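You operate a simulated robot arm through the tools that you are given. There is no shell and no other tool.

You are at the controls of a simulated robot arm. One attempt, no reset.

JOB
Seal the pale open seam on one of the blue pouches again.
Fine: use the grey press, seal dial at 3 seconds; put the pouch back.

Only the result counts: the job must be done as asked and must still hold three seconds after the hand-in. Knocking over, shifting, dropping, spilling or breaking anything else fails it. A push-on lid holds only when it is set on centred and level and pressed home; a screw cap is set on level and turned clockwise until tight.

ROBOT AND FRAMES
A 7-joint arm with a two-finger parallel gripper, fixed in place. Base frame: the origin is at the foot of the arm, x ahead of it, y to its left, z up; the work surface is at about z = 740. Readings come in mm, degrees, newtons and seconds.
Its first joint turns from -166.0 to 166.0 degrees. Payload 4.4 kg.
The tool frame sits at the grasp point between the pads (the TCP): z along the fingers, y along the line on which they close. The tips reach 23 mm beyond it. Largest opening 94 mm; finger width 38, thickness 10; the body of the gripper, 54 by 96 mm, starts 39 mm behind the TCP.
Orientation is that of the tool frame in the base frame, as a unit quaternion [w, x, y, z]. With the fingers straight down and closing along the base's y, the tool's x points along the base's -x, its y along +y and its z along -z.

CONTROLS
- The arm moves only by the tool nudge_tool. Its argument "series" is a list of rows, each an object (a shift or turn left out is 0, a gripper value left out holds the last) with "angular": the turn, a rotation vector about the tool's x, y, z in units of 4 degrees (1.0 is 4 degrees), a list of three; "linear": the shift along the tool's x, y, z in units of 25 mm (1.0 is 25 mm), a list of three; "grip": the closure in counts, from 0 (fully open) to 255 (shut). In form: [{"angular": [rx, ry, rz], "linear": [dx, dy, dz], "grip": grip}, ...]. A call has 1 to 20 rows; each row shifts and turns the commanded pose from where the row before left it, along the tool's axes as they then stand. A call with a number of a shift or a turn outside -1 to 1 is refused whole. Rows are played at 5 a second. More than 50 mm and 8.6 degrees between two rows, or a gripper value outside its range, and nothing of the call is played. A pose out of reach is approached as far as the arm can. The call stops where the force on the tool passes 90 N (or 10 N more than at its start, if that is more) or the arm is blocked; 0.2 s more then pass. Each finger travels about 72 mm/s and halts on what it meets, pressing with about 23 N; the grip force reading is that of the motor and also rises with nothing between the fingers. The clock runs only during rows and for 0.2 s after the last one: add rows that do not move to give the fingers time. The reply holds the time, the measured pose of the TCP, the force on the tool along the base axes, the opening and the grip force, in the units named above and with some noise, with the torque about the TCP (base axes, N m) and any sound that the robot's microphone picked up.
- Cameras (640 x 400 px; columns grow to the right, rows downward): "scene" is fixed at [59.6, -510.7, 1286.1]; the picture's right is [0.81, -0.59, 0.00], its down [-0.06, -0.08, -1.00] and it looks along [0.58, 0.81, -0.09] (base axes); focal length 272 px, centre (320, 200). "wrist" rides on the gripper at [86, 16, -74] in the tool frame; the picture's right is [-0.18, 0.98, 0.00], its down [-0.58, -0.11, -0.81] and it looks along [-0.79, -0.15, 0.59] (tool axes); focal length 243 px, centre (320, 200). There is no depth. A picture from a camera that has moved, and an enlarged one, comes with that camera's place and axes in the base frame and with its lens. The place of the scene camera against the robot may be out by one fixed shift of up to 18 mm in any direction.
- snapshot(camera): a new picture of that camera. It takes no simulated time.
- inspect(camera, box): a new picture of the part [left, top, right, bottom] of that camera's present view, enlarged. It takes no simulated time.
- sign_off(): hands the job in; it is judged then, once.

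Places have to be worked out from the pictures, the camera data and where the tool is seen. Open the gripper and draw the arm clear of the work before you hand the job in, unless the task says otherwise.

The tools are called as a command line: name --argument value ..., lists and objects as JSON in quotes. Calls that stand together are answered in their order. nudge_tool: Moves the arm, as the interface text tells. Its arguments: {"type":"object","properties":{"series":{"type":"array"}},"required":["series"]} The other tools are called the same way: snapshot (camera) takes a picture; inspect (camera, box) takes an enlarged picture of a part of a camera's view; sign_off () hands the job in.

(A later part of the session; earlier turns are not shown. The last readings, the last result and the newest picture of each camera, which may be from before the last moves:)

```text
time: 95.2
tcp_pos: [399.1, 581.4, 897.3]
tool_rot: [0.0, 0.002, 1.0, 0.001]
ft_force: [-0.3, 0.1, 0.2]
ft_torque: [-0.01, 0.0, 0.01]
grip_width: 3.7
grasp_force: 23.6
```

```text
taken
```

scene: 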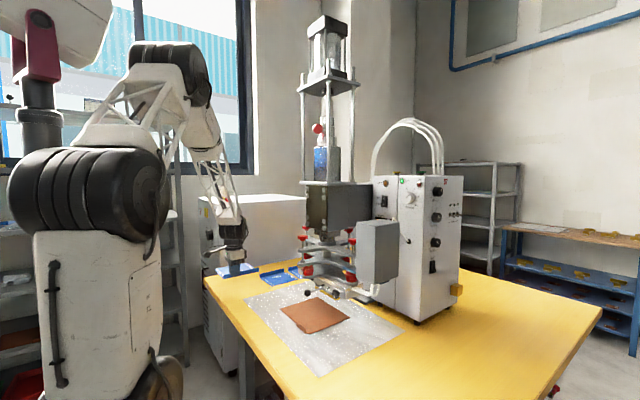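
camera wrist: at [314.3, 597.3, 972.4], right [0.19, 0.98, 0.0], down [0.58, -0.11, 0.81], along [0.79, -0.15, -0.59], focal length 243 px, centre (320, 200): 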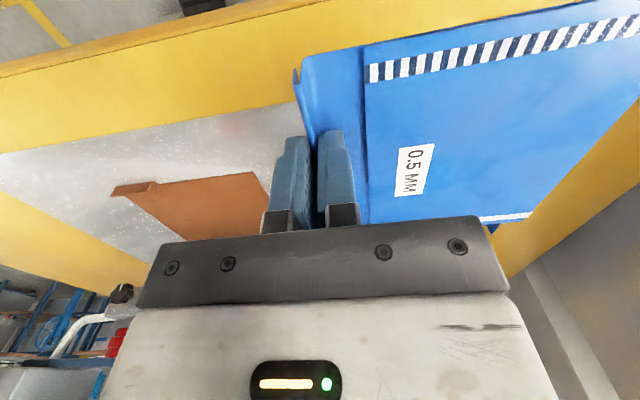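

Pouch is now turned with its open seam toward +x. I take it to a free stretch of the plate around (530, 475) to set it down and regrasp near its −x end with the hand leaning away from the press.

nudge_tool --series '[{"linear": [-0.873, -0.707, 0]}, {"linear": [-0.873, -0.707, 0]}, {"linear": [-0.873, -0.707, 0]}, {"linear": [-0.873, -0.707, 0]}, {"linear": [-0.873, -0.707, 0]}, {"linear": [-0.873, -0.707, 0]}, {}, {"linear": [0, 0, 0.9]}, {"linear": [0, 0, 0.9]}, {"linear": [0, 0, 0.9]}, {"linear": [0, 0, 0.9]}, {"linear": [0, 0, 0.9]}, {}, {}]'

snapshot --camera "wrist"

inspect --camera "scene" --box '[225, 230, 365, 330]'

```text
time: 98.2
tcp_pos: [530.7, 474.7, 785.5]
tool_rot: [0.0, 0.002, 1.0, -0.001]
ft_force: [0.9, 0.3, -1.0]
ft_torque: [-0.04, 0.02, -0.01]
grip_width: 3.5
grasp_force: 23.4
```

```text
taken
camera wrist: at [444.9, 490.9, 859.4], right [0.19, 0.98, 0.0], down [0.58, -0.11, 0.81], along [0.79, -0.15, -0.59], focal length 243 px, centre (320, 200)
```

wrist: 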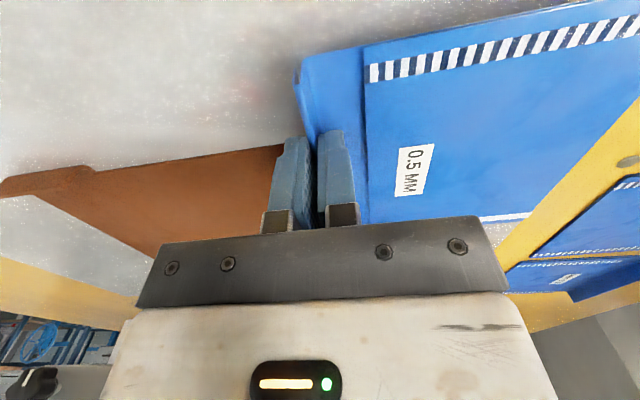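

```text
4.00 times, centred on (295, 280) of scene
camera zoom: at [59.6, -510.7, 1286.1], right [0.81, -0.59, 0.0], down [-0.06, -0.08, -1.0], along [0.58, 0.81, -0.09], focal length 1090 px, centre (420, -120)
```

zoom: 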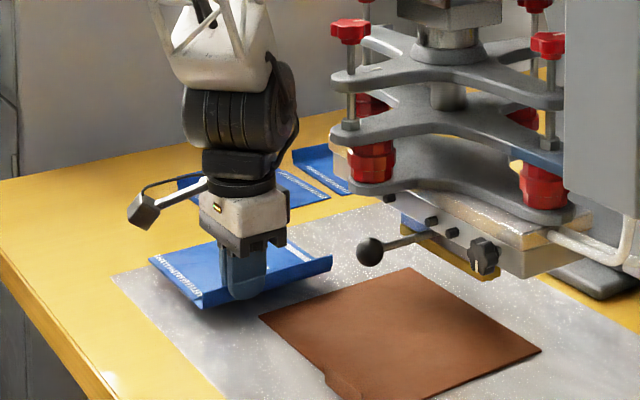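

Clear all around. I lower the last ~14 mm slowly onto the plate.

nudge_tool --series '[{"linear": [0, 0, 0.2]}, {"linear": [0, 0, 0.2]}, {"linear": [0, 0, 0.1]}, {}, {}]'

inspect --camera "scene" --box '[245, 270, 315, 315]'

```text
time: 99.4
tcp_pos: [532.1, 474.4, 773.3]
tool_rot: [0.001, 0.001, 1.0, 0.0]
ft_force: [0.3, -0.5, -1.0]
ft_torque: [-0.04, 0.0, -0.02]
grip_width: 3.7
grasp_force: 23.3
```

```text
8.89 times, centred on (280, 292) of scene
camera zoom: at [59.6, -510.7, 1286.1], right [0.81, -0.59, 0.0], down [-0.06, -0.08, -1.0], along [0.58, 0.81, -0.09], focal length 2423 px, centre (676, -622)
```

zoom: 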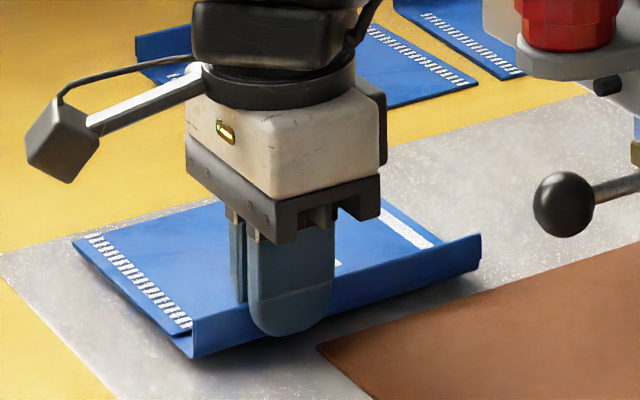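

Still slightly above the plate; I go down in ~1 mm steps.

nudge_tool --series '[{"linear": [0, 0, 0.06]}, {}, {"linear": [0, 0, 0.04]}, {}, {}]'

inspect --camera "scene" --box '[245, 270, 315, 315]'

```text
time: 100.6
tcp_pos: [531.4, 473.7, 770.6]
tool_rot: [0.0, 0.002, 1.0, 0.0]
ft_force: [-0.2, -0.6, -0.6]
ft_torque: [-0.01, 0.0, -0.01]
grip_width: 3.6
grasp_force: 22.8
```

```text
8.89 times, centred on (280, 292) of scene
camera zoom: at [59.6, -510.7, 1286.1], right [0.81, -0.59, 0.0], down [-0.06, -0.08, -1.0], along [0.58, 0.81, -0.09], focal length 2423 px, centre (676, -622)
```

zoom: 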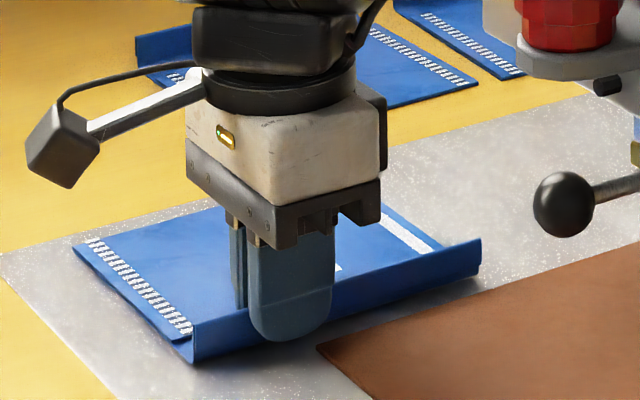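

Another 1 mm, then release.

nudge_tool --series '[{"linear": [0, 0, 0.04]}, {}, {"linear": [0, 0, 0.03]}, {}, {}]'

```text
time: 101.8
tcp_pos: [531.5, 474.2, 767.7]
tool_rot: [0.0, 0.002, 1.0, -0.001]
ft_force: [0.3, -1.1, 6.2]
ft_torque: [-0.01, -0.08, -0.05]
grip_width: 3.5
grasp_force: 23.6
```

Contact felt (6 N). Back off 0.5 mm and open the gripper.

nudge_tool --series '[{"linear": [0, 0, -0.02]}, {"grip": 200}, {"grip": 100}, {}, {}, {}]'

snapshot --camera "wrist"

inspect --camera "scene" --box '[245, 270, 315, 315]'

```text
time: 103.2
tcp_pos: [530.3, 474.7, 769.2]
tool_rot: [-0.001, 0.002, 1.0, 0.0]
ft_force: [0.0, -0.4, -0.8]
ft_torque: [-0.01, -0.03, -0.01]
grip_width: 57.2
grasp_force: 0.0
```

```text
taken
camera wrist: at [444.8, 490.8, 843.5], right [0.19, 0.98, 0.0], down [0.58, -0.11, 0.81], along [0.79, -0.15, -0.59], focal length 243 px, centre (320, 200)
```

wrist: 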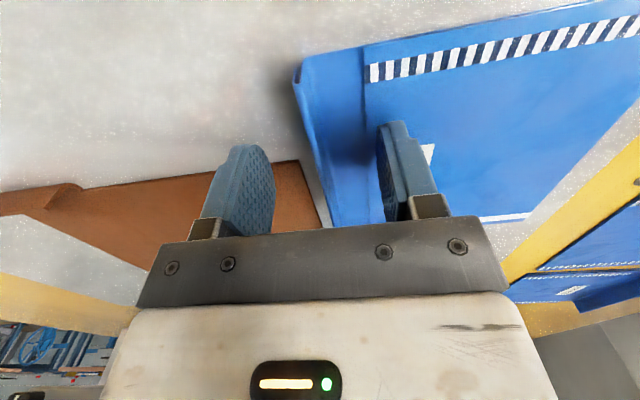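

```text
8.89 times, centred on (280, 292) of scene
camera zoom: at [59.6, -510.7, 1286.1], right [0.81, -0.59, 0.0], down [-0.06, -0.08, -1.0], along [0.58, 0.81, -0.09], focal length 2423 px, centre (676, -622)
```

zoom: 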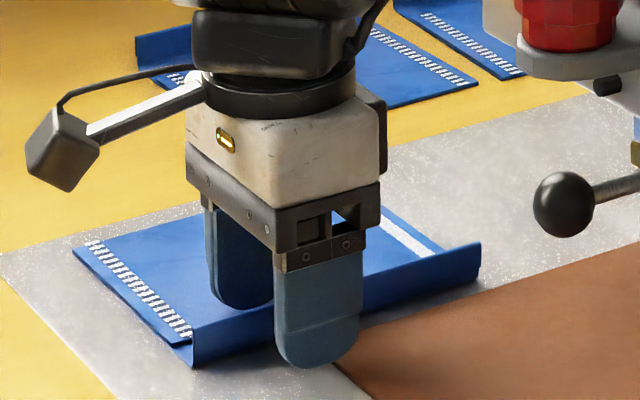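

Pouch rests on the plate. I raise the hand, step back, lean it 30°, and take a closer look at the electrode for a precise x position.

nudge_tool --series '[{"linear": [0, 0, -0.8]}, {"linear": [0, 0, -0.9]}, {"linear": [0, 0, -0.9]}, {"linear": [0, 0, -0.9]}, {"linear": [0.9, 0, 0]}, {"linear": [0.9, 0, 0]}, {"linear": [0.9, 0, 0]}, {"linear": [0.9, 0, 0]}, {"angular": [0, -1, 0]}, {"angular": [0, -1, 0]}, {"angular": [0, -1, 0]}, {"angular": [0, -1, 0]}, {"angular": [0, -1, 0]}, {"angular": [0, -1, 0]}, {"angular": [0, -1, 0]}, {"angular": [0, -0.5, 0]}, {"linear": [0, -1, 0]}, {"linear": [0, -1, 0]}, {"linear": [0, -1, 0]}, {"linear": [0, -1, 0]}]'

nudge_tool --series '[{"linear": [-0.8, -0.8, 0.7]}, {"linear": [-0.6, 0, 0.7]}, {"linear": [-0.6, 0, 0.7]}, {}, {}]'

snapshot --camera "wrist"

snapshot --camera "scene"

```text
time: 107.4
tcp_pos: [440.8, 375.4, 856.4]
tool_rot: [0.259, 0.001, 0.966, -0.001]
ft_force: [-0.1, 0.7, -0.5]
ft_torque: [-0.01, 0.01, -0.01]
grip_width: 57.3
grasp_force: 0.1
```

```text
time: 108.6
tcp_pos: [508.9, 354.0, 837.6]
tool_rot: [0.259, 0.002, 0.966, -0.001]
ft_force: [-0.9, 0.4, 0.1]
ft_torque: [0.0, 0.06, -0.01]
grip_width: 57.1
grasp_force: 0.1
```

```text
taken
camera wrist: at [397.5, 371.1, 858.1], right [0.16, 0.98, 0.09], down [0.1, -0.11, 0.99], along [0.98, -0.15, -0.12], focal length 243 px, centre (320, 200)
```

wrist: 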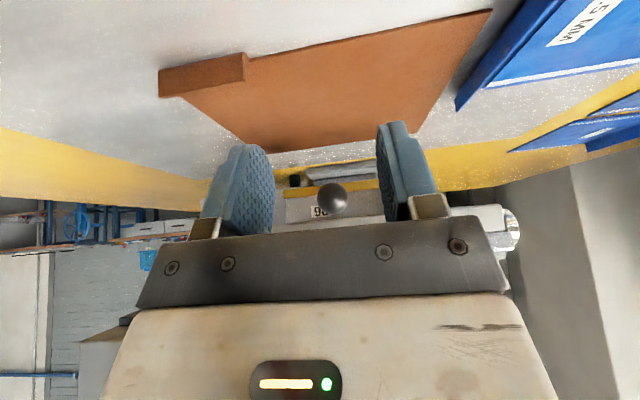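

```text
taken
```

scene: 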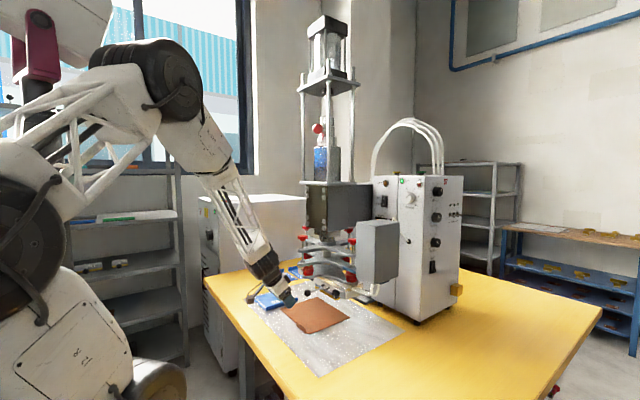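

The hand hides the electrode ends here. I shift +75 mm in y to see the electrode's right end between the fingers.

nudge_tool --series '[{"linear": [0, 1, 0]}, {"linear": [0, 1, 0]}, {"linear": [0, 1, 0]}, {}, {}]'

snapshot --camera "wrist"

inspect --camera "wrist" --box '[250, 140, 400, 230]'

```text
time: 109.8
tcp_pos: [511.9, 429.5, 837.8]
tool_rot: [0.259, 0.001, 0.966, 0.0]
ft_force: [-0.1, -0.4, -0.3]
ft_torque: [0.0, -0.01, -0.01]
grip_width: 57.6
grasp_force: 0.1
```

```text
taken
camera wrist: at [398.5, 446.0, 857.4], right [0.16, 0.98, 0.09], down [0.1, -0.11, 0.99], along [0.98, -0.15, -0.12], focal length 243 px, centre (320, 200)
```

wrist: 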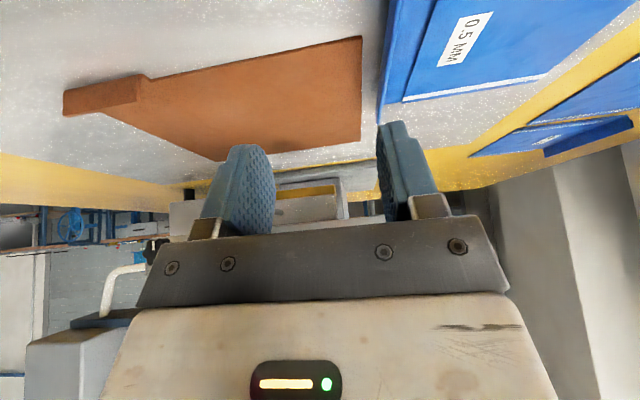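

```text
4.27 times, centred on (325, 185) of wrist
camera zoom: at [398.5, 446.0, 857.4], right [0.16, 0.98, 0.09], down [0.1, -0.11, 0.99], along [0.98, -0.15, -0.12], focal length 1035 px, centre (299, 264)
```

zoom: 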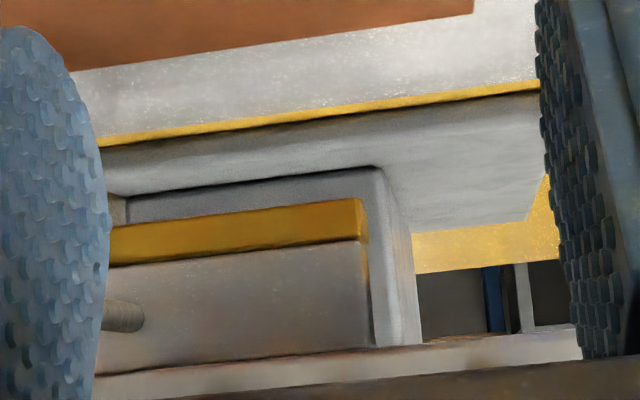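

To pin down the electrode's x I take a view from well to the −y side (camera y≈160) for strong parallax on its left end.

nudge_tool --series '[{"linear": [0, -1, 0]}, {"linear": [0, -1, 0]}, {"linear": [0, -1, 0]}, {"linear": [0, -1, 0]}, {"linear": [0, -1, 0]}, {"linear": [0, -1, 0]}, {"linear": [0, -1, 0]}, {"linear": [0, -1, 0]}, {"linear": [0, -1, 0]}, {"linear": [0, -1, 0]}, {"linear": [0, -1, 0]}, {"linear": [0, -0.5, 0]}, {}, {}]'

snapshot --camera "wrist"

inspect --camera "wrist" --box '[430, 140, 580, 230]'

```text
time: 112.8
tcp_pos: [509.7, 142.6, 837.1]
tool_rot: [0.259, 0.002, 0.966, 0.0]
ft_force: [0.4, -0.5, -0.2]
ft_torque: [0.01, -0.03, -0.01]
grip_width: 57.4
grasp_force: 0.1
```

```text
taken
camera wrist: at [397.6, 158.7, 858.1], right [0.16, 0.98, 0.09], down [0.1, -0.11, 0.99], along [0.98, -0.15, -0.12], focal length 243 px, centre (320, 200)
```

wrist: 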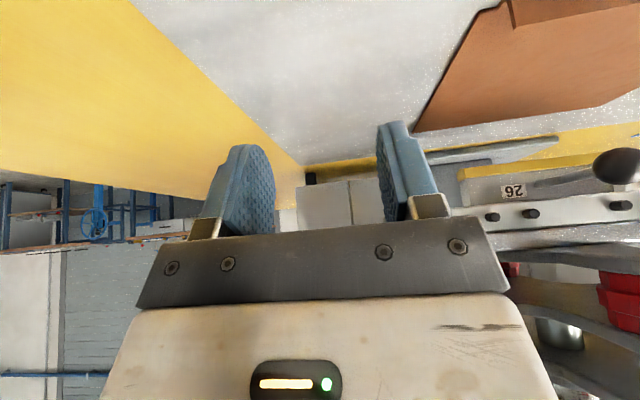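

```text
4.27 times, centred on (505, 185) of wrist
camera zoom: at [397.6, 158.7, 858.1], right [0.16, 0.98, 0.09], down [0.1, -0.11, 0.99], along [0.98, -0.15, -0.12], focal length 1035 px, centre (-469, 264)
```

zoom: 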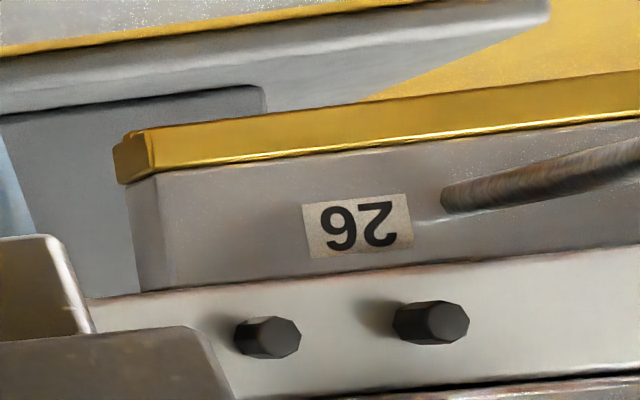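

Great view: the electrode's left end is at about (684–707, 280), i.e. ~23 mm wide. For a consistent right-end fix I close the fingers (less occlusion) and look from the +y side.

nudge_tool --series '[{"linear": [0, 1, 0], "grip": 255}, {"linear": [0, 1, 0]}, {"linear": [0, 1, 0]}, {"linear": [0, 1, 0]}, {"linear": [0, 1, 0]}, {"linear": [0, 1, 0]}, {"linear": [0, 1, 0]}, {"linear": [0, 1, 0]}, {"linear": [0, 1, 0]}, {"linear": [0, 1, 0]}, {"linear": [0, 1, 0]}, {"linear": [0, 1, 0]}, {"linear": [0, 1, 0]}, {"linear": [0, 1, 0]}, {"linear": [0, 1, 0]}, {"linear": [0, 1, 0]}, {}, {}]'

snapshot --camera "wrist"

inspect --camera "wrist" --box '[160, 140, 310, 230]'

```text
time: 116.6
tcp_pos: [510.7, 542.7, 837.4]
tool_rot: [0.259, 0.001, 0.966, 0.0]
ft_force: [0.0, 0.3, 0.3]
ft_torque: [-0.03, 0.02, 0.0]
grip_width: 0.0
grasp_force: 23.1
```

```text
taken
camera wrist: at [399.2, 558.8, 858.0], right [0.16, 0.98, 0.09], down [0.1, -0.11, 0.99], along [0.98, -0.15, -0.12], focal length 243 px, centre (320, 200)
```

wrist: 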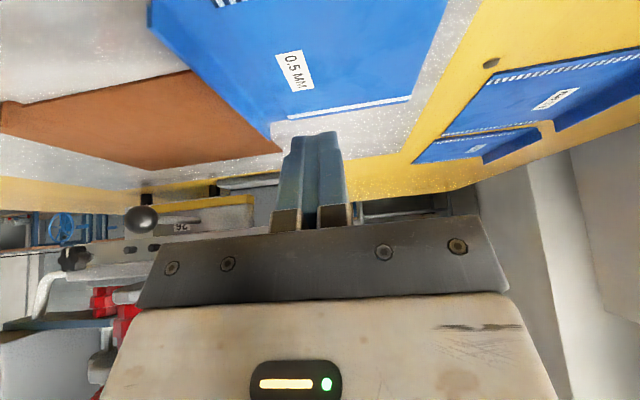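

```text
4.27 times, centred on (235, 185) of wrist
camera zoom: at [399.2, 558.8, 858.0], right [0.16, 0.98, 0.09], down [0.1, -0.11, 0.99], along [0.98, -0.15, -0.12], focal length 1035 px, centre (683, 264)
```

zoom: 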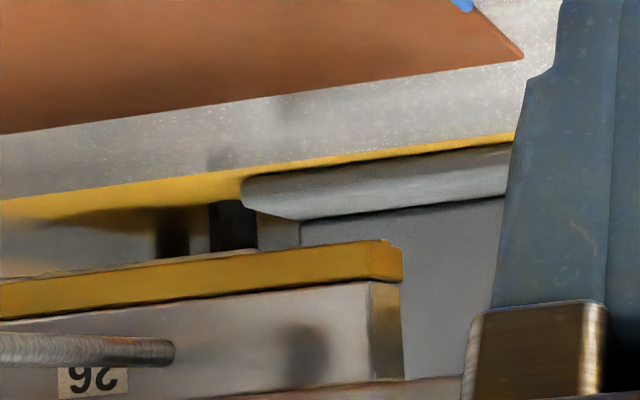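

Electrode centre line now pinned at x≈698 (684–712), y 280–420, bottom z≈807. Target: pouch flap base at y≈270, flap centre x≈633. I reduce the lean to 22°, add 5° roll to match the flap's outward lean, open to 30 mm, and go above the flap's −x end.

nudge_tool --series '[{"angular": [0, 1, 0], "grip": 173}, {"angular": [0, 1, 0]}, {"angular": [-0.58, 0, 0.235]}, {"angular": [-0.58, 0, 0.235]}, {}, {"linear": [0.22, -0.98, 0.36]}, {"linear": [0.22, -0.98, 0.36]}, {"linear": [0.22, -0.98, 0.36]}, {}, {}]'

snapshot --camera "wrist"

inspect --camera "scene" --box '[235, 250, 335, 320]'

```text
time: 118.8
tcp_pos: [506.3, 470.7, 798.7]
tool_rot: [0.191, 0.01, 0.981, 0.043]
ft_force: [0.0, 0.0, -0.5]
ft_torque: [-0.05, 0.04, 0.01]
grip_width: 30.4
grasp_force: 0.1
```

```text
taken
camera wrist: at [397.8, 484.6, 836.8], right [0.17, 0.97, 0.15], down [0.24, -0.19, 0.95], along [0.96, -0.13, -0.26], focal length 243 px, centre (320, 200)
```

wrist: 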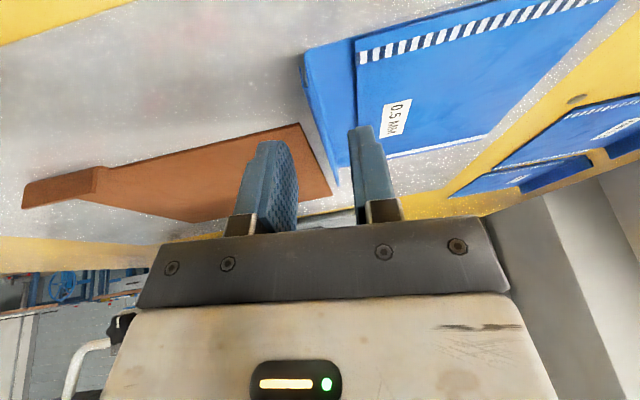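

```text
5.71 times, centred on (285, 285) of scene
camera zoom: at [59.6, -510.7, 1286.1], right [0.81, -0.59, 0.0], down [-0.06, -0.08, -1.0], along [0.58, 0.81, -0.09], focal length 1557 px, centre (520, -286)
```

zoom: 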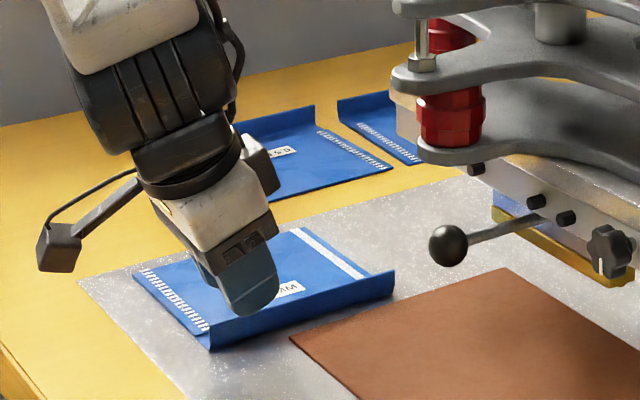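

The flap lies between the pads. I descend ~27 mm straight down in two steps.

nudge_tool --series '[{"linear": [0.2, -0.045, 0.5]}, {"linear": [0.2, -0.045, 0.5]}, {}, {}]'

snapshot --camera "wrist"

inspect --camera "scene" --box '[235, 250, 335, 320]'

```text
time: 119.8
tcp_pos: [506.1, 471.8, 773.0]
tool_rot: [0.191, 0.011, 0.981, 0.041]
ft_force: [-0.9, -0.1, -0.1]
ft_torque: [0.01, 0.0, 0.01]
grip_width: 30.4
grasp_force: 0.3
```

```text
taken
camera wrist: at [397.9, 484.7, 809.8], right [0.17, 0.97, 0.15], down [0.24, -0.19, 0.95], along [0.96, -0.13, -0.26], focal length 243 px, centre (320, 200)
```

wrist: 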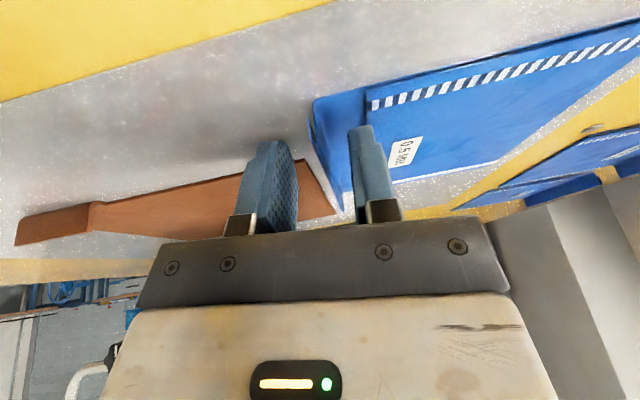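

```text
5.71 times, centred on (285, 285) of scene
camera zoom: at [59.6, -510.7, 1286.1], right [0.81, -0.59, 0.0], down [-0.06, -0.08, -1.0], along [0.58, 0.81, -0.09], focal length 1557 px, centre (520, -286)
```

zoom: 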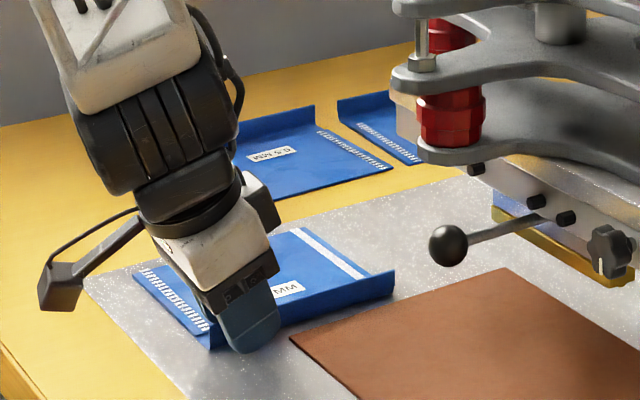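

I close on the flap here.

nudge_tool --series '[{"linear": [0.012, -0.003, 0.03], "grip": 200}, {"grip": 230}, {"grip": 255}, {}, {}, {}]'

snapshot --camera "wrist"

```text
time: 121.2
tcp_pos: [506.0, 472.1, 772.7]
tool_rot: [0.191, 0.01, 0.981, 0.043]
ft_force: [0.8, -0.6, 11.2]
ft_torque: [-0.07, -0.06, -0.04]
grip_width: 4.1
grasp_force: 23.4
```

```text
taken
camera wrist: at [398.2, 484.9, 809.4], right [0.17, 0.97, 0.15], down [0.24, -0.19, 0.95], along [0.96, -0.13, -0.26], focal length 243 px, centre (320, 200)
```

wrist: 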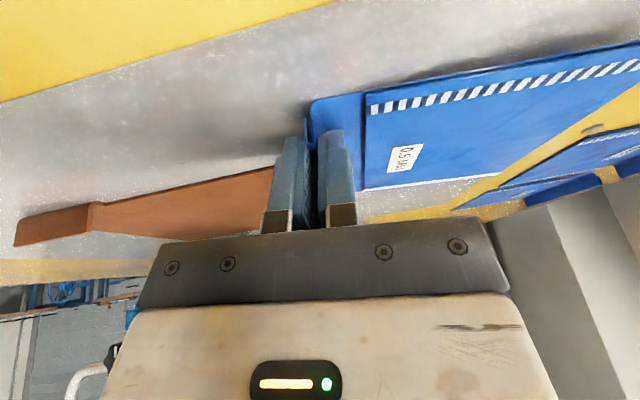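

The grip reads 4.1 mm with an 11 N push, so the flap is actually vertical and the roll tilts the pouch. I release, remove the roll, and regrip.

nudge_tool --series '[{"grip": 173}, {}, {}, {"angular": [0.58, 0, -0.235]}, {"angular": [0.58, 0, -0.235]}, {"linear": [0, 0.08, 0]}, {}, {}]'

snapshot --camera "wrist"

inspect --camera "scene" --box '[235, 250, 335, 320]'

```text
time: 123.0
tcp_pos: [506.1, 473.8, 771.1]
tool_rot: [0.191, 0.001, 0.982, 0.0]
ft_force: [1.8, -2.7, 8.3]
ft_torque: [0.09, 0.04, -0.04]
grip_width: 28.9
grasp_force: 0.0
```

```text
taken
camera wrist: at [398.1, 490.1, 808.1], right [0.17, 0.98, 0.07], down [0.24, -0.11, 0.97], along [0.96, -0.15, -0.25], focal length 243 px, centre (320, 200)
```

wrist: 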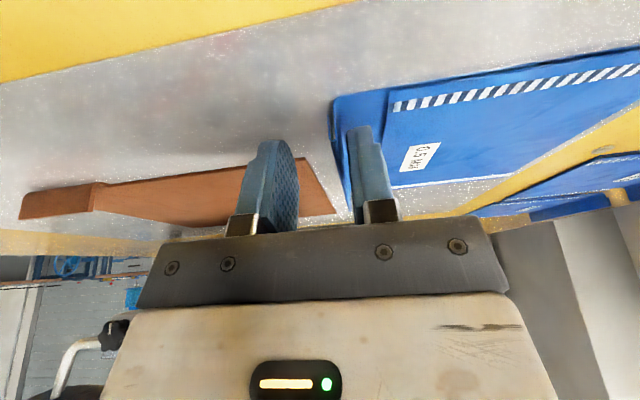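

```text
5.71 times, centred on (285, 285) of scene
camera zoom: at [59.6, -510.7, 1286.1], right [0.81, -0.59, 0.0], down [-0.06, -0.08, -1.0], along [0.58, 0.81, -0.09], focal length 1557 px, centre (520, -286)
```

zoom: 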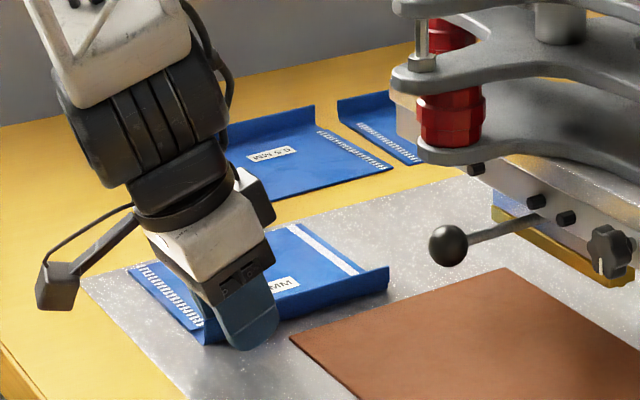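

There's still an 8 N upward contact: the inner fingertip presses on the pouch near the flap bend. I lift 15 mm and look.

nudge_tool --series '[{"linear": [-0.11, 0, -0.28]}, {"linear": [-0.11, 0, -0.28]}, {}, {}]'

snapshot --camera "wrist"

inspect --camera "scene" --box '[245, 265, 315, 315]'

```text
time: 124.0
tcp_pos: [506.0, 474.0, 786.7]
tool_rot: [0.191, 0.001, 0.982, 0.0]
ft_force: [0.6, -1.0, -1.2]
ft_torque: [-0.01, -0.03, -0.01]
grip_width: 30.2
grasp_force: 0.0
```

```text
taken
camera wrist: at [397.7, 490.3, 822.9], right [0.17, 0.98, 0.07], down [0.24, -0.11, 0.97], along [0.96, -0.15, -0.25], focal length 243 px, centre (320, 200)
```

wrist: 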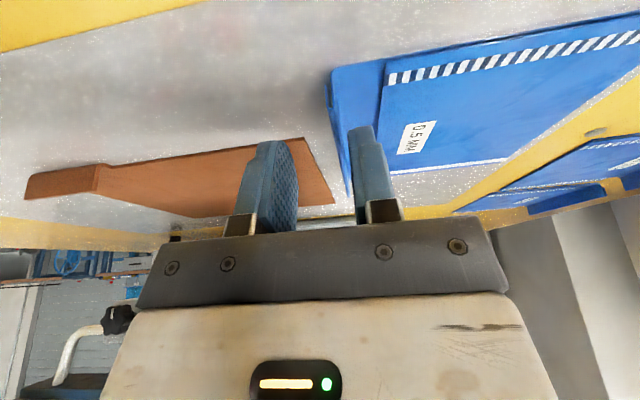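

```text
8.00 times, centred on (280, 290) of scene
camera zoom: at [59.6, -510.7, 1286.1], right [0.81, -0.59, 0.0], down [-0.06, -0.08, -1.0], along [0.58, 0.81, -0.09], focal length 2180 px, centre (640, -520)
```

zoom: 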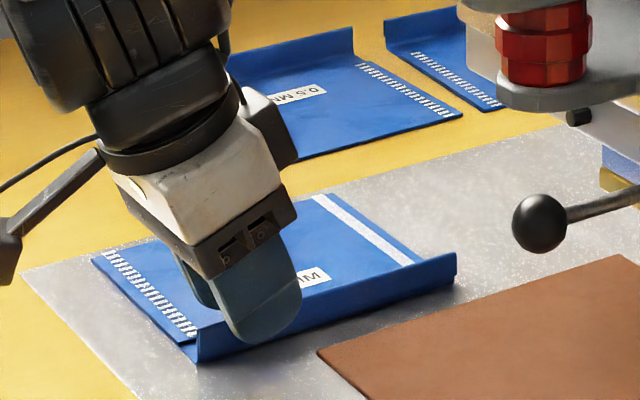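

The pouch slid a few mm in +y. I zoom to find the flap line again.

inspect --camera "wrist" --box '[300, 50, 420, 220]'

```text
2.35 times, centred on (360, 135) of wrist
camera zoom: at [397.7, 490.3, 822.9], right [0.17, 0.98, 0.07], down [0.24, -0.11, 0.97], along [0.96, -0.15, -0.25], focal length 571 px, centre (226, 353)
```

zoom: 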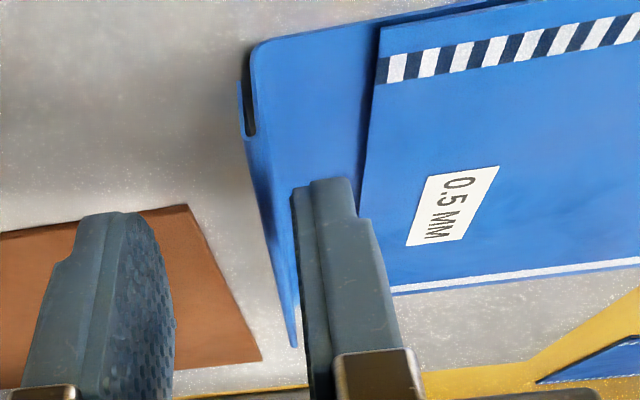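

Flap line found: y≈483, running exactly along x from 486 to 633. I re-centre (+9 mm in y), lower to z≈774 and close with no roll.

nudge_tool --series '[{"linear": [0, 0.36, 0]}, {}, {"linear": [0.1, 0, 0.24]}, {"linear": [0.09, 0, 0.23]}, {}, {"grip": 200}, {"grip": 230}, {"grip": 255}, {}, {}, {}]'

snapshot --camera "wrist"

inspect --camera "scene" --box '[245, 265, 315, 315]'

```text
time: 126.4
tcp_pos: [505.8, 482.6, 773.3]
tool_rot: [0.191, 0.002, 0.982, 0.0]
ft_force: [-0.9, -0.9, -0.1]
ft_torque: [-0.05, 0.07, 0.0]
grip_width: 4.0
grasp_force: 22.9
```

```text
taken
camera wrist: at [397.8, 499.3, 810.2], right [0.17, 0.98, 0.07], down [0.24, -0.11, 0.97], along [0.96, -0.15, -0.25], focal length 243 px, centre (320, 200)
```

wrist: 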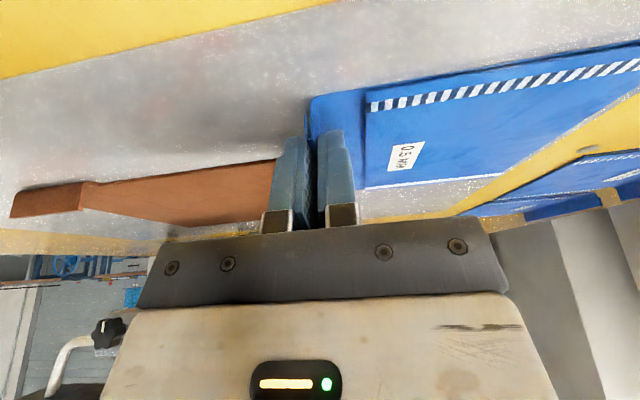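

```text
8.00 times, centred on (280, 290) of scene
camera zoom: at [59.6, -510.7, 1286.1], right [0.81, -0.59, 0.0], down [-0.06, -0.08, -1.0], along [0.58, 0.81, -0.09], focal length 2180 px, centre (640, -520)
```

zoom: 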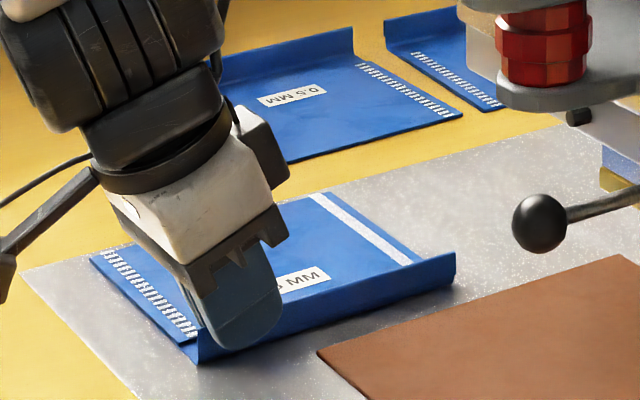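

Gripped without load. Lift ~12 mm and check the pouch hangs level.

nudge_tool --series '[{"linear": [-0.09, 0, -0.22]}, {"linear": [-0.09, 0, -0.22]}, {}, {}]'

inspect --camera "scene" --box '[245, 265, 315, 315]'

snapshot --camera "wrist"

```text
time: 127.4
tcp_pos: [505.9, 483.1, 785.4]
tool_rot: [0.191, 0.002, 0.982, -0.001]
ft_force: [-0.3, -0.4, -0.6]
ft_torque: [0.0, 0.0, -0.04]
grip_width: 3.4
grasp_force: 22.9
```

```text
8.00 times, centred on (280, 290) of scene
camera zoom: at [59.6, -510.7, 1286.1], right [0.81, -0.59, 0.0], down [-0.06, -0.08, -1.0], along [0.58, 0.81, -0.09], focal length 2180 px, centre (640, -520)
```

zoom: 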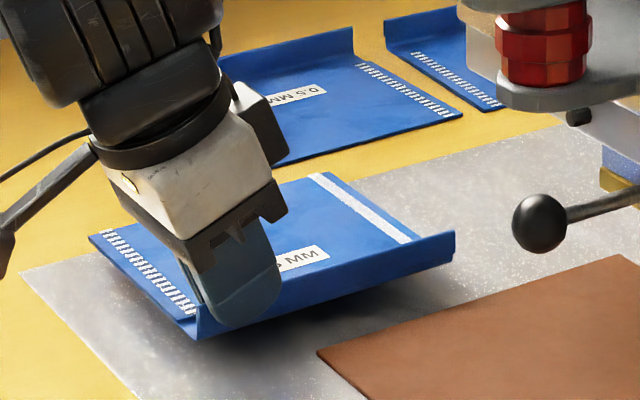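

```text
taken
camera wrist: at [397.6, 499.7, 822.3], right [0.17, 0.98, 0.07], down [0.24, -0.11, 0.97], along [0.96, -0.15, -0.25], focal length 243 px, centre (320, 200)
```

wrist: 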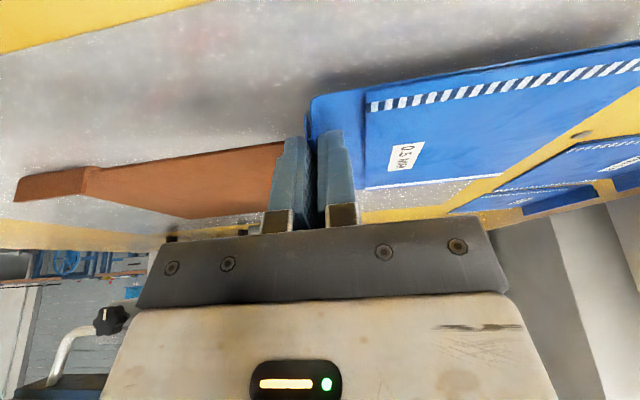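

Level and firmly held. Now raise to z≈808 (clear of the mat lip, below the ball handle) and move along −y to y≈266 while staying in front of the press.

nudge_tool --series '[{"linear": [-0.17, 0, -0.42]}, {"linear": [-0.17, 0, -0.42]}, {"linear": [0, -0.5, 0]}, {"linear": [0, -0.8, 0]}, {"linear": [0, -0.8, 0]}, {"linear": [0, -0.8, 0]}, {"linear": [0, -0.8, 0]}, {"linear": [0, -0.8, 0]}, {"linear": [0, -0.8, 0]}, {"linear": [0, -0.8, 0]}, {"linear": [0, -0.8, 0]}, {"linear": [0, -0.8, 0]}, {"linear": [0, -0.8, 0]}, {"linear": [0, -0.16, 0]}, {}, {}]'

snapshot --camera "wrist"

inspect --camera "scene" --box '[235, 220, 375, 340]'

```text
time: 130.8
tcp_pos: [505.6, 264.8, 808.4]
tool_rot: [0.19, 0.002, 0.982, 0.0]
ft_force: [0.6, -0.7, -0.4]
ft_torque: [-0.01, 0.02, 0.01]
grip_width: 3.5
grasp_force: 22.7
```

```text
taken
camera wrist: at [397.0, 282.3, 844.7], right [0.17, 0.98, 0.07], down [0.24, -0.11, 0.97], along [0.96, -0.15, -0.25], focal length 243 px, centre (320, 200)
```

wrist: 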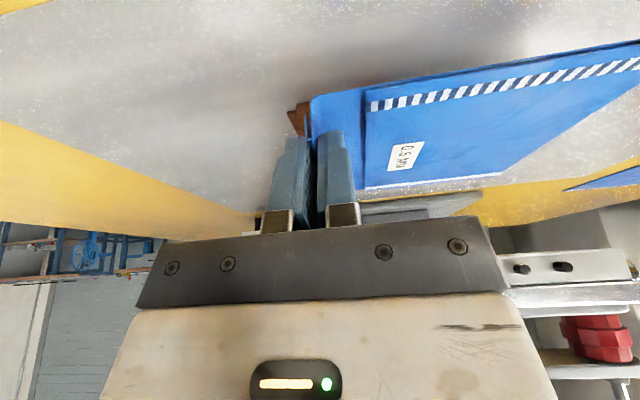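

```text
3.33 times, centred on (305, 280) of scene
camera zoom: at [59.6, -510.7, 1286.1], right [0.81, -0.59, 0.0], down [-0.06, -0.08, -1.0], along [0.58, 0.81, -0.09], focal length 908 px, centre (370, -67)
```

zoom: 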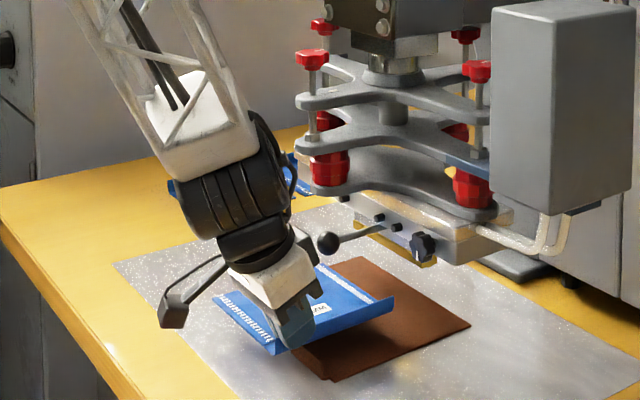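

All clear. I advance +x in small steps (45 mm first), then check clearances.

nudge_tool --series '[{"linear": [-0.55, 0, 0.222]}, {"linear": [-0.55, 0, 0.222]}, {"linear": [-0.55, 0, 0.222]}, {}, {}]'

snapshot --camera "wrist"

inspect --camera "scene" --box '[265, 220, 365, 330]'

```text
time: 132.0
tcp_pos: [550.6, 266.4, 808.4]
tool_rot: [0.191, 0.002, 0.982, 0.0]
ft_force: [0.0, -0.2, -0.9]
ft_torque: [-0.06, 0.02, -0.02]
grip_width: 3.5
grasp_force: 22.8
```

```text
taken
camera wrist: at [442.0, 282.4, 845.2], right [0.17, 0.98, 0.07], down [0.24, -0.11, 0.97], along [0.96, -0.15, -0.25], focal length 243 px, centre (320, 200)
```

wrist: 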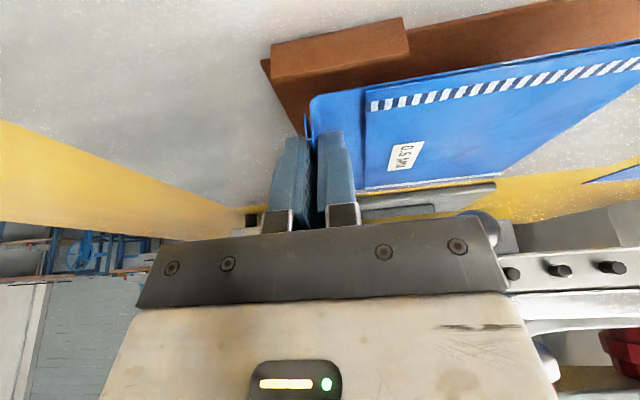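

```text
3.64 times, centred on (315, 275) of scene
camera zoom: at [59.6, -510.7, 1286.1], right [0.81, -0.59, 0.0], down [-0.06, -0.08, -1.0], along [0.58, 0.81, -0.09], focal length 991 px, centre (338, -73)
```

zoom: 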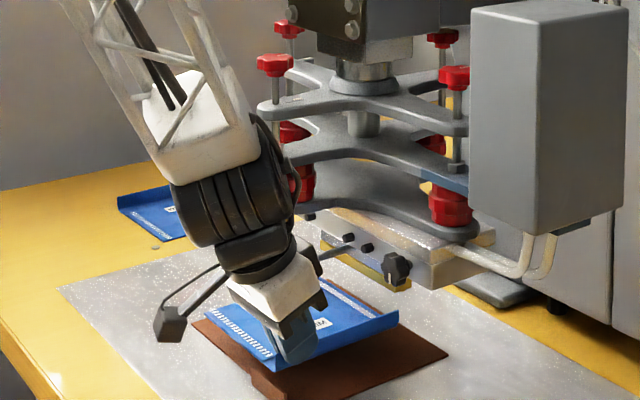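

Continuing the last ~29 mm forward.

nudge_tool --series '[{"linear": [-0.35, 0, 0.1413]}, {"linear": [-0.35, 0, 0.1413]}, {"linear": [-0.35, 0, 0.1413]}, {}, {}]'

snapshot --camera "wrist"

inspect --camera "scene" --box '[265, 220, 365, 330]'

```text
time: 133.2
tcp_pos: [578.3, 264.9, 809.4]
tool_rot: [0.191, 0.002, 0.982, -0.001]
ft_force: [0.4, 0.6, -0.1]
ft_torque: [0.0, 0.03, 0.02]
grip_width: 3.7
grasp_force: 23.1
```

```text
taken
camera wrist: at [469.9, 282.5, 845.2], right [0.17, 0.98, 0.07], down [0.24, -0.11, 0.97], along [0.96, -0.15, -0.25], focal length 243 px, centre (320, 200)
```

wrist: 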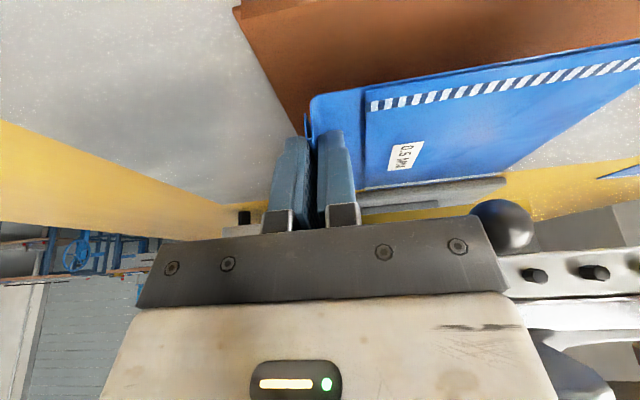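

```text
3.64 times, centred on (315, 275) of scene
camera zoom: at [59.6, -510.7, 1286.1], right [0.81, -0.59, 0.0], down [-0.06, -0.08, -1.0], along [0.58, 0.81, -0.09], focal length 991 px, centre (338, -73)
```

zoom: 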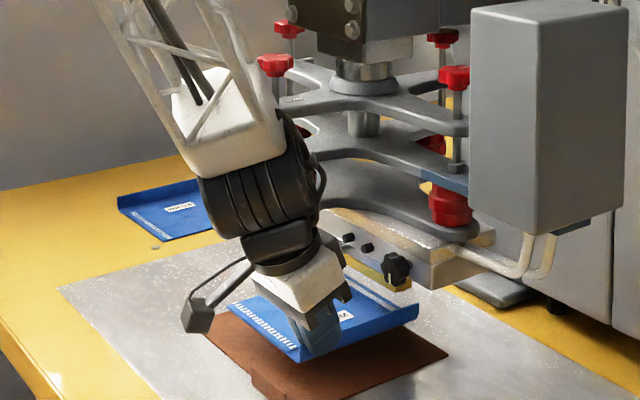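

No contact; pouch is in x-position. I lower ~26 mm, then feel for the mat.

nudge_tool --series '[{"linear": [0.13, 0, 0.32]}, {"linear": [0.13, 0, 0.32]}, {"linear": [0.13, 0, 0.32]}, {}, {}]'

inspect --camera "scene" --box '[285, 260, 365, 320]'

```text
time: 134.4
tcp_pos: [578.1, 265.7, 782.9]
tool_rot: [0.191, 0.002, 0.982, 0.0]
ft_force: [0.1, -0.7, 0.0]
ft_torque: [-0.02, 0.01, -0.01]
grip_width: 3.4
grasp_force: 22.8
```

```text
6.67 times, centred on (325, 290) of scene
camera zoom: at [59.6, -510.7, 1286.1], right [0.81, -0.59, 0.0], down [-0.06, -0.08, -1.0], along [0.58, 0.81, -0.09], focal length 1817 px, centre (287, -400)
```

zoom: 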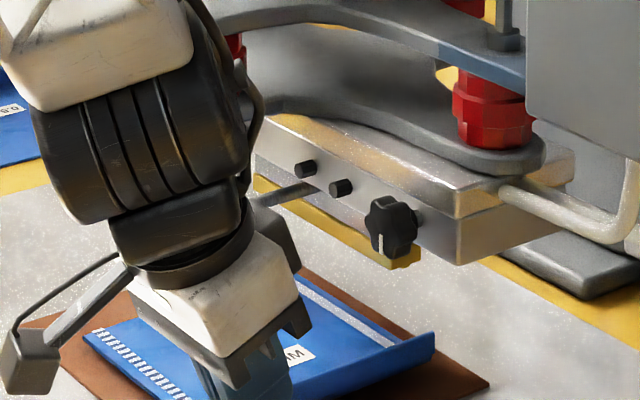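

I zoom to compare the seam's line with the electrode's footprint.

inspect --camera "scene" --box '[315, 280, 355, 315]'

snapshot --camera "wrist"

```text
11.43 times, centred on (335, 298) of scene
camera zoom: at [59.6, -510.7, 1286.1], right [0.81, -0.59, 0.0], down [-0.06, -0.08, -1.0], along [0.58, 0.81, -0.09], focal length 3115 px, centre (149, -914)
```

zoom: 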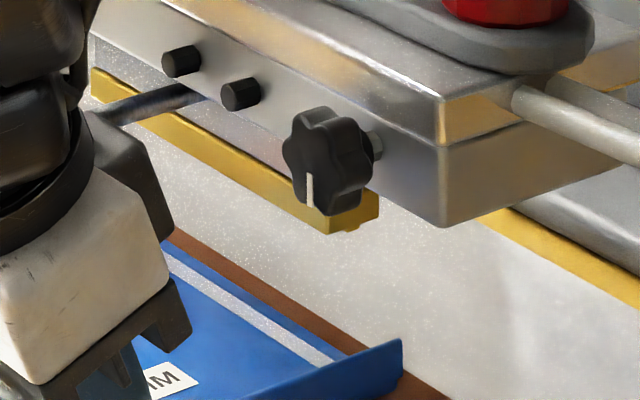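

```text
taken
camera wrist: at [469.7, 282.6, 819.1], right [0.17, 0.98, 0.07], down [0.24, -0.11, 0.97], along [0.96, -0.15, -0.25], focal length 243 px, centre (320, 200)
```

wrist: 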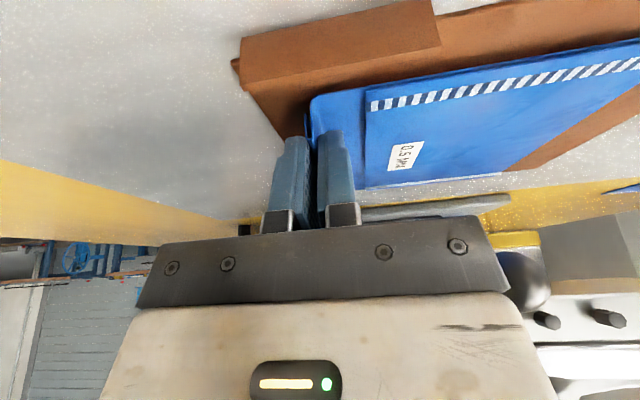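

I zoom tighter on both the brass edge and the seam to compare their directions accurately.

inspect --camera "scene" --box '[313, 282, 343, 304]'

inspect --camera "scene" --box '[318, 298, 346, 318]'

```text
16.00 times, centred on (328, 293) of scene
camera zoom: at [59.6, -510.7, 1286.1], right [0.81, -0.59, 0.0], down [-0.06, -0.08, -1.0], along [0.58, 0.81, -0.09], focal length 4361 px, centre (192, -1288)
```

zoom: 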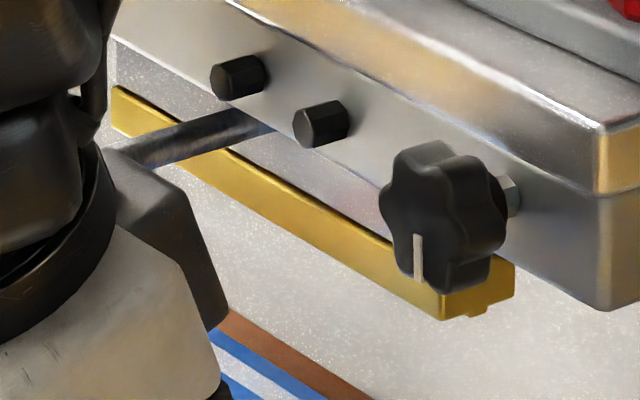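

```text
16.00 times, centred on (332, 308) of scene
camera zoom: at [59.6, -510.7, 1286.1], right [0.81, -0.59, 0.0], down [-0.06, -0.08, -1.0], along [0.58, 0.81, -0.09], focal length 4361 px, centre (128, -1528)
```

zoom: 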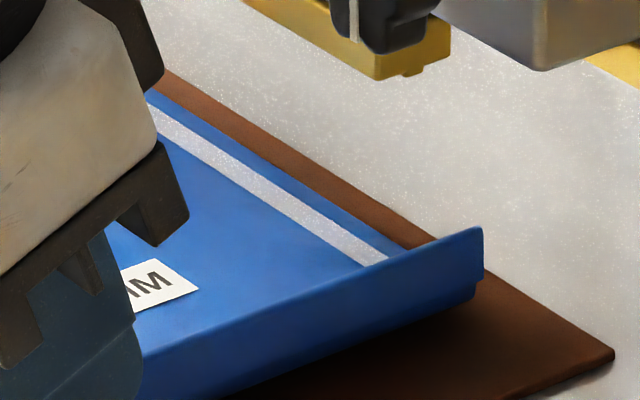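

By the same camera, the seam line is at x≈699 and the electrode centre at x≈698.5 – well aligned, flap at y≈264 clear of the electrode (y≥280). I lower the last ~7 mm onto the mat in small steps.

nudge_tool --series '[{"linear": [0.03, 0, 0.074]}, {"linear": [0.03, 0, 0.074]}, {}, {"linear": [0.015, 0, 0.037]}, {}, {}]'

inspect --camera "scene" --box '[305, 290, 355, 325]'

```text
time: 135.8
tcp_pos: [576.7, 266.5, 778.0]
tool_rot: [0.191, 0.001, 0.982, 0.001]
ft_force: [0.4, -0.2, 0.1]
ft_torque: [-0.01, 0.01, 0.03]
grip_width: 3.6
grasp_force: 23.2
```

```text
11.43 times, centred on (330, 308) of scene
camera zoom: at [59.6, -510.7, 1286.1], right [0.81, -0.59, 0.0], down [-0.06, -0.08, -1.0], along [0.58, 0.81, -0.09], focal length 3115 px, centre (206, -1029)
```

zoom: 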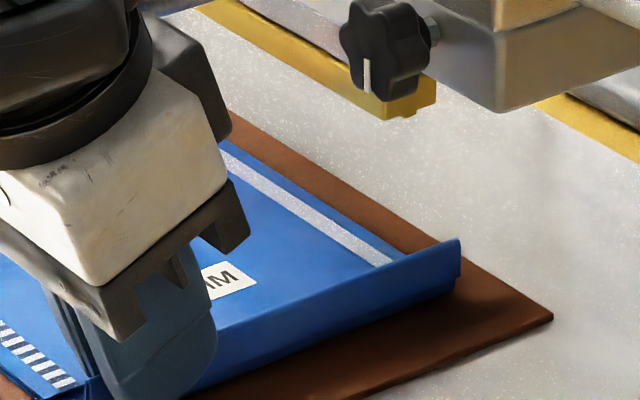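

Still hovering; continue in 1 mm steps until I feel contact.

nudge_tool --series '[{"linear": [0.015, 0, 0.037]}, {}, {"linear": [0.015, 0, 0.037]}, {}, {}]'

nudge_tool --series '[{"linear": [0.012, 0, 0.03]}, {}, {}]'

```text
time: 137.0
tcp_pos: [579.0, 266.0, 776.5]
tool_rot: [0.192, 0.001, 0.981, 0.0]
ft_force: [0.8, 0.6, 19.0]
ft_torque: [-0.01, 0.37, 0.03]
grip_width: 3.8
grasp_force: 22.8
```

```text
time: 137.8
tcp_pos: [578.4, 265.8, 775.0]
tool_rot: [0.191, 0.002, 0.982, -0.001]
ft_force: [6.8, 4.7, 22.3]
ft_torque: [0.12, 0.04, -0.06]
grip_width: 4.7
grasp_force: 23.1
```

Contact (≈20 N). I back up ~1.3 mm and release by opening to 30 mm.

nudge_tool --series '[{"linear": [-0.02, 0, -0.05]}, {}, {"grip": 220}, {"grip": 173}, {}, {}, {}]'

snapshot --camera "wrist"

inspect --camera "scene" --box '[305, 290, 355, 325]'

```text
time: 139.4
tcp_pos: [578.1, 266.8, 776.7]
tool_rot: [0.191, 0.002, 0.982, -0.001]
ft_force: [0.5, -0.6, -0.8]
ft_torque: [0.03, 0.02, 0.03]
grip_width: 30.3
grasp_force: 0.1
```

```text
taken
camera wrist: at [469.8, 282.4, 812.8], right [0.17, 0.98, 0.07], down [0.24, -0.11, 0.97], along [0.96, -0.15, -0.25], focal length 243 px, centre (320, 200)
```

wrist: 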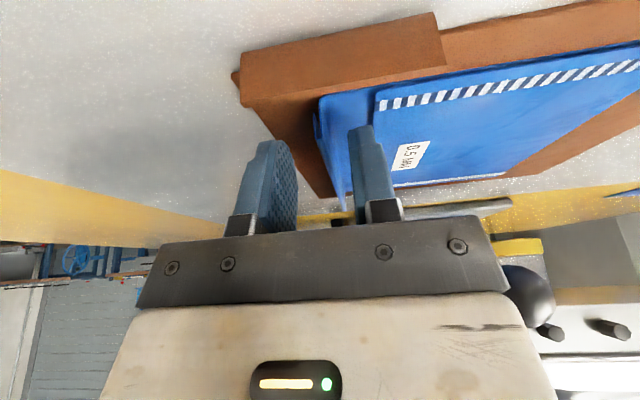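

```text
11.43 times, centred on (330, 308) of scene
camera zoom: at [59.6, -510.7, 1286.1], right [0.81, -0.59, 0.0], down [-0.06, -0.08, -1.0], along [0.58, 0.81, -0.09], focal length 3115 px, centre (206, -1029)
```

zoom: 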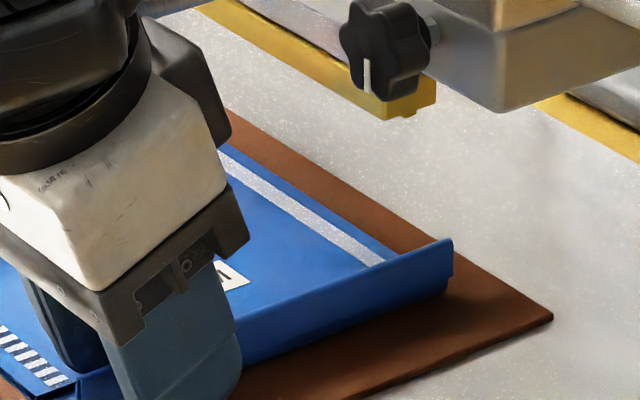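

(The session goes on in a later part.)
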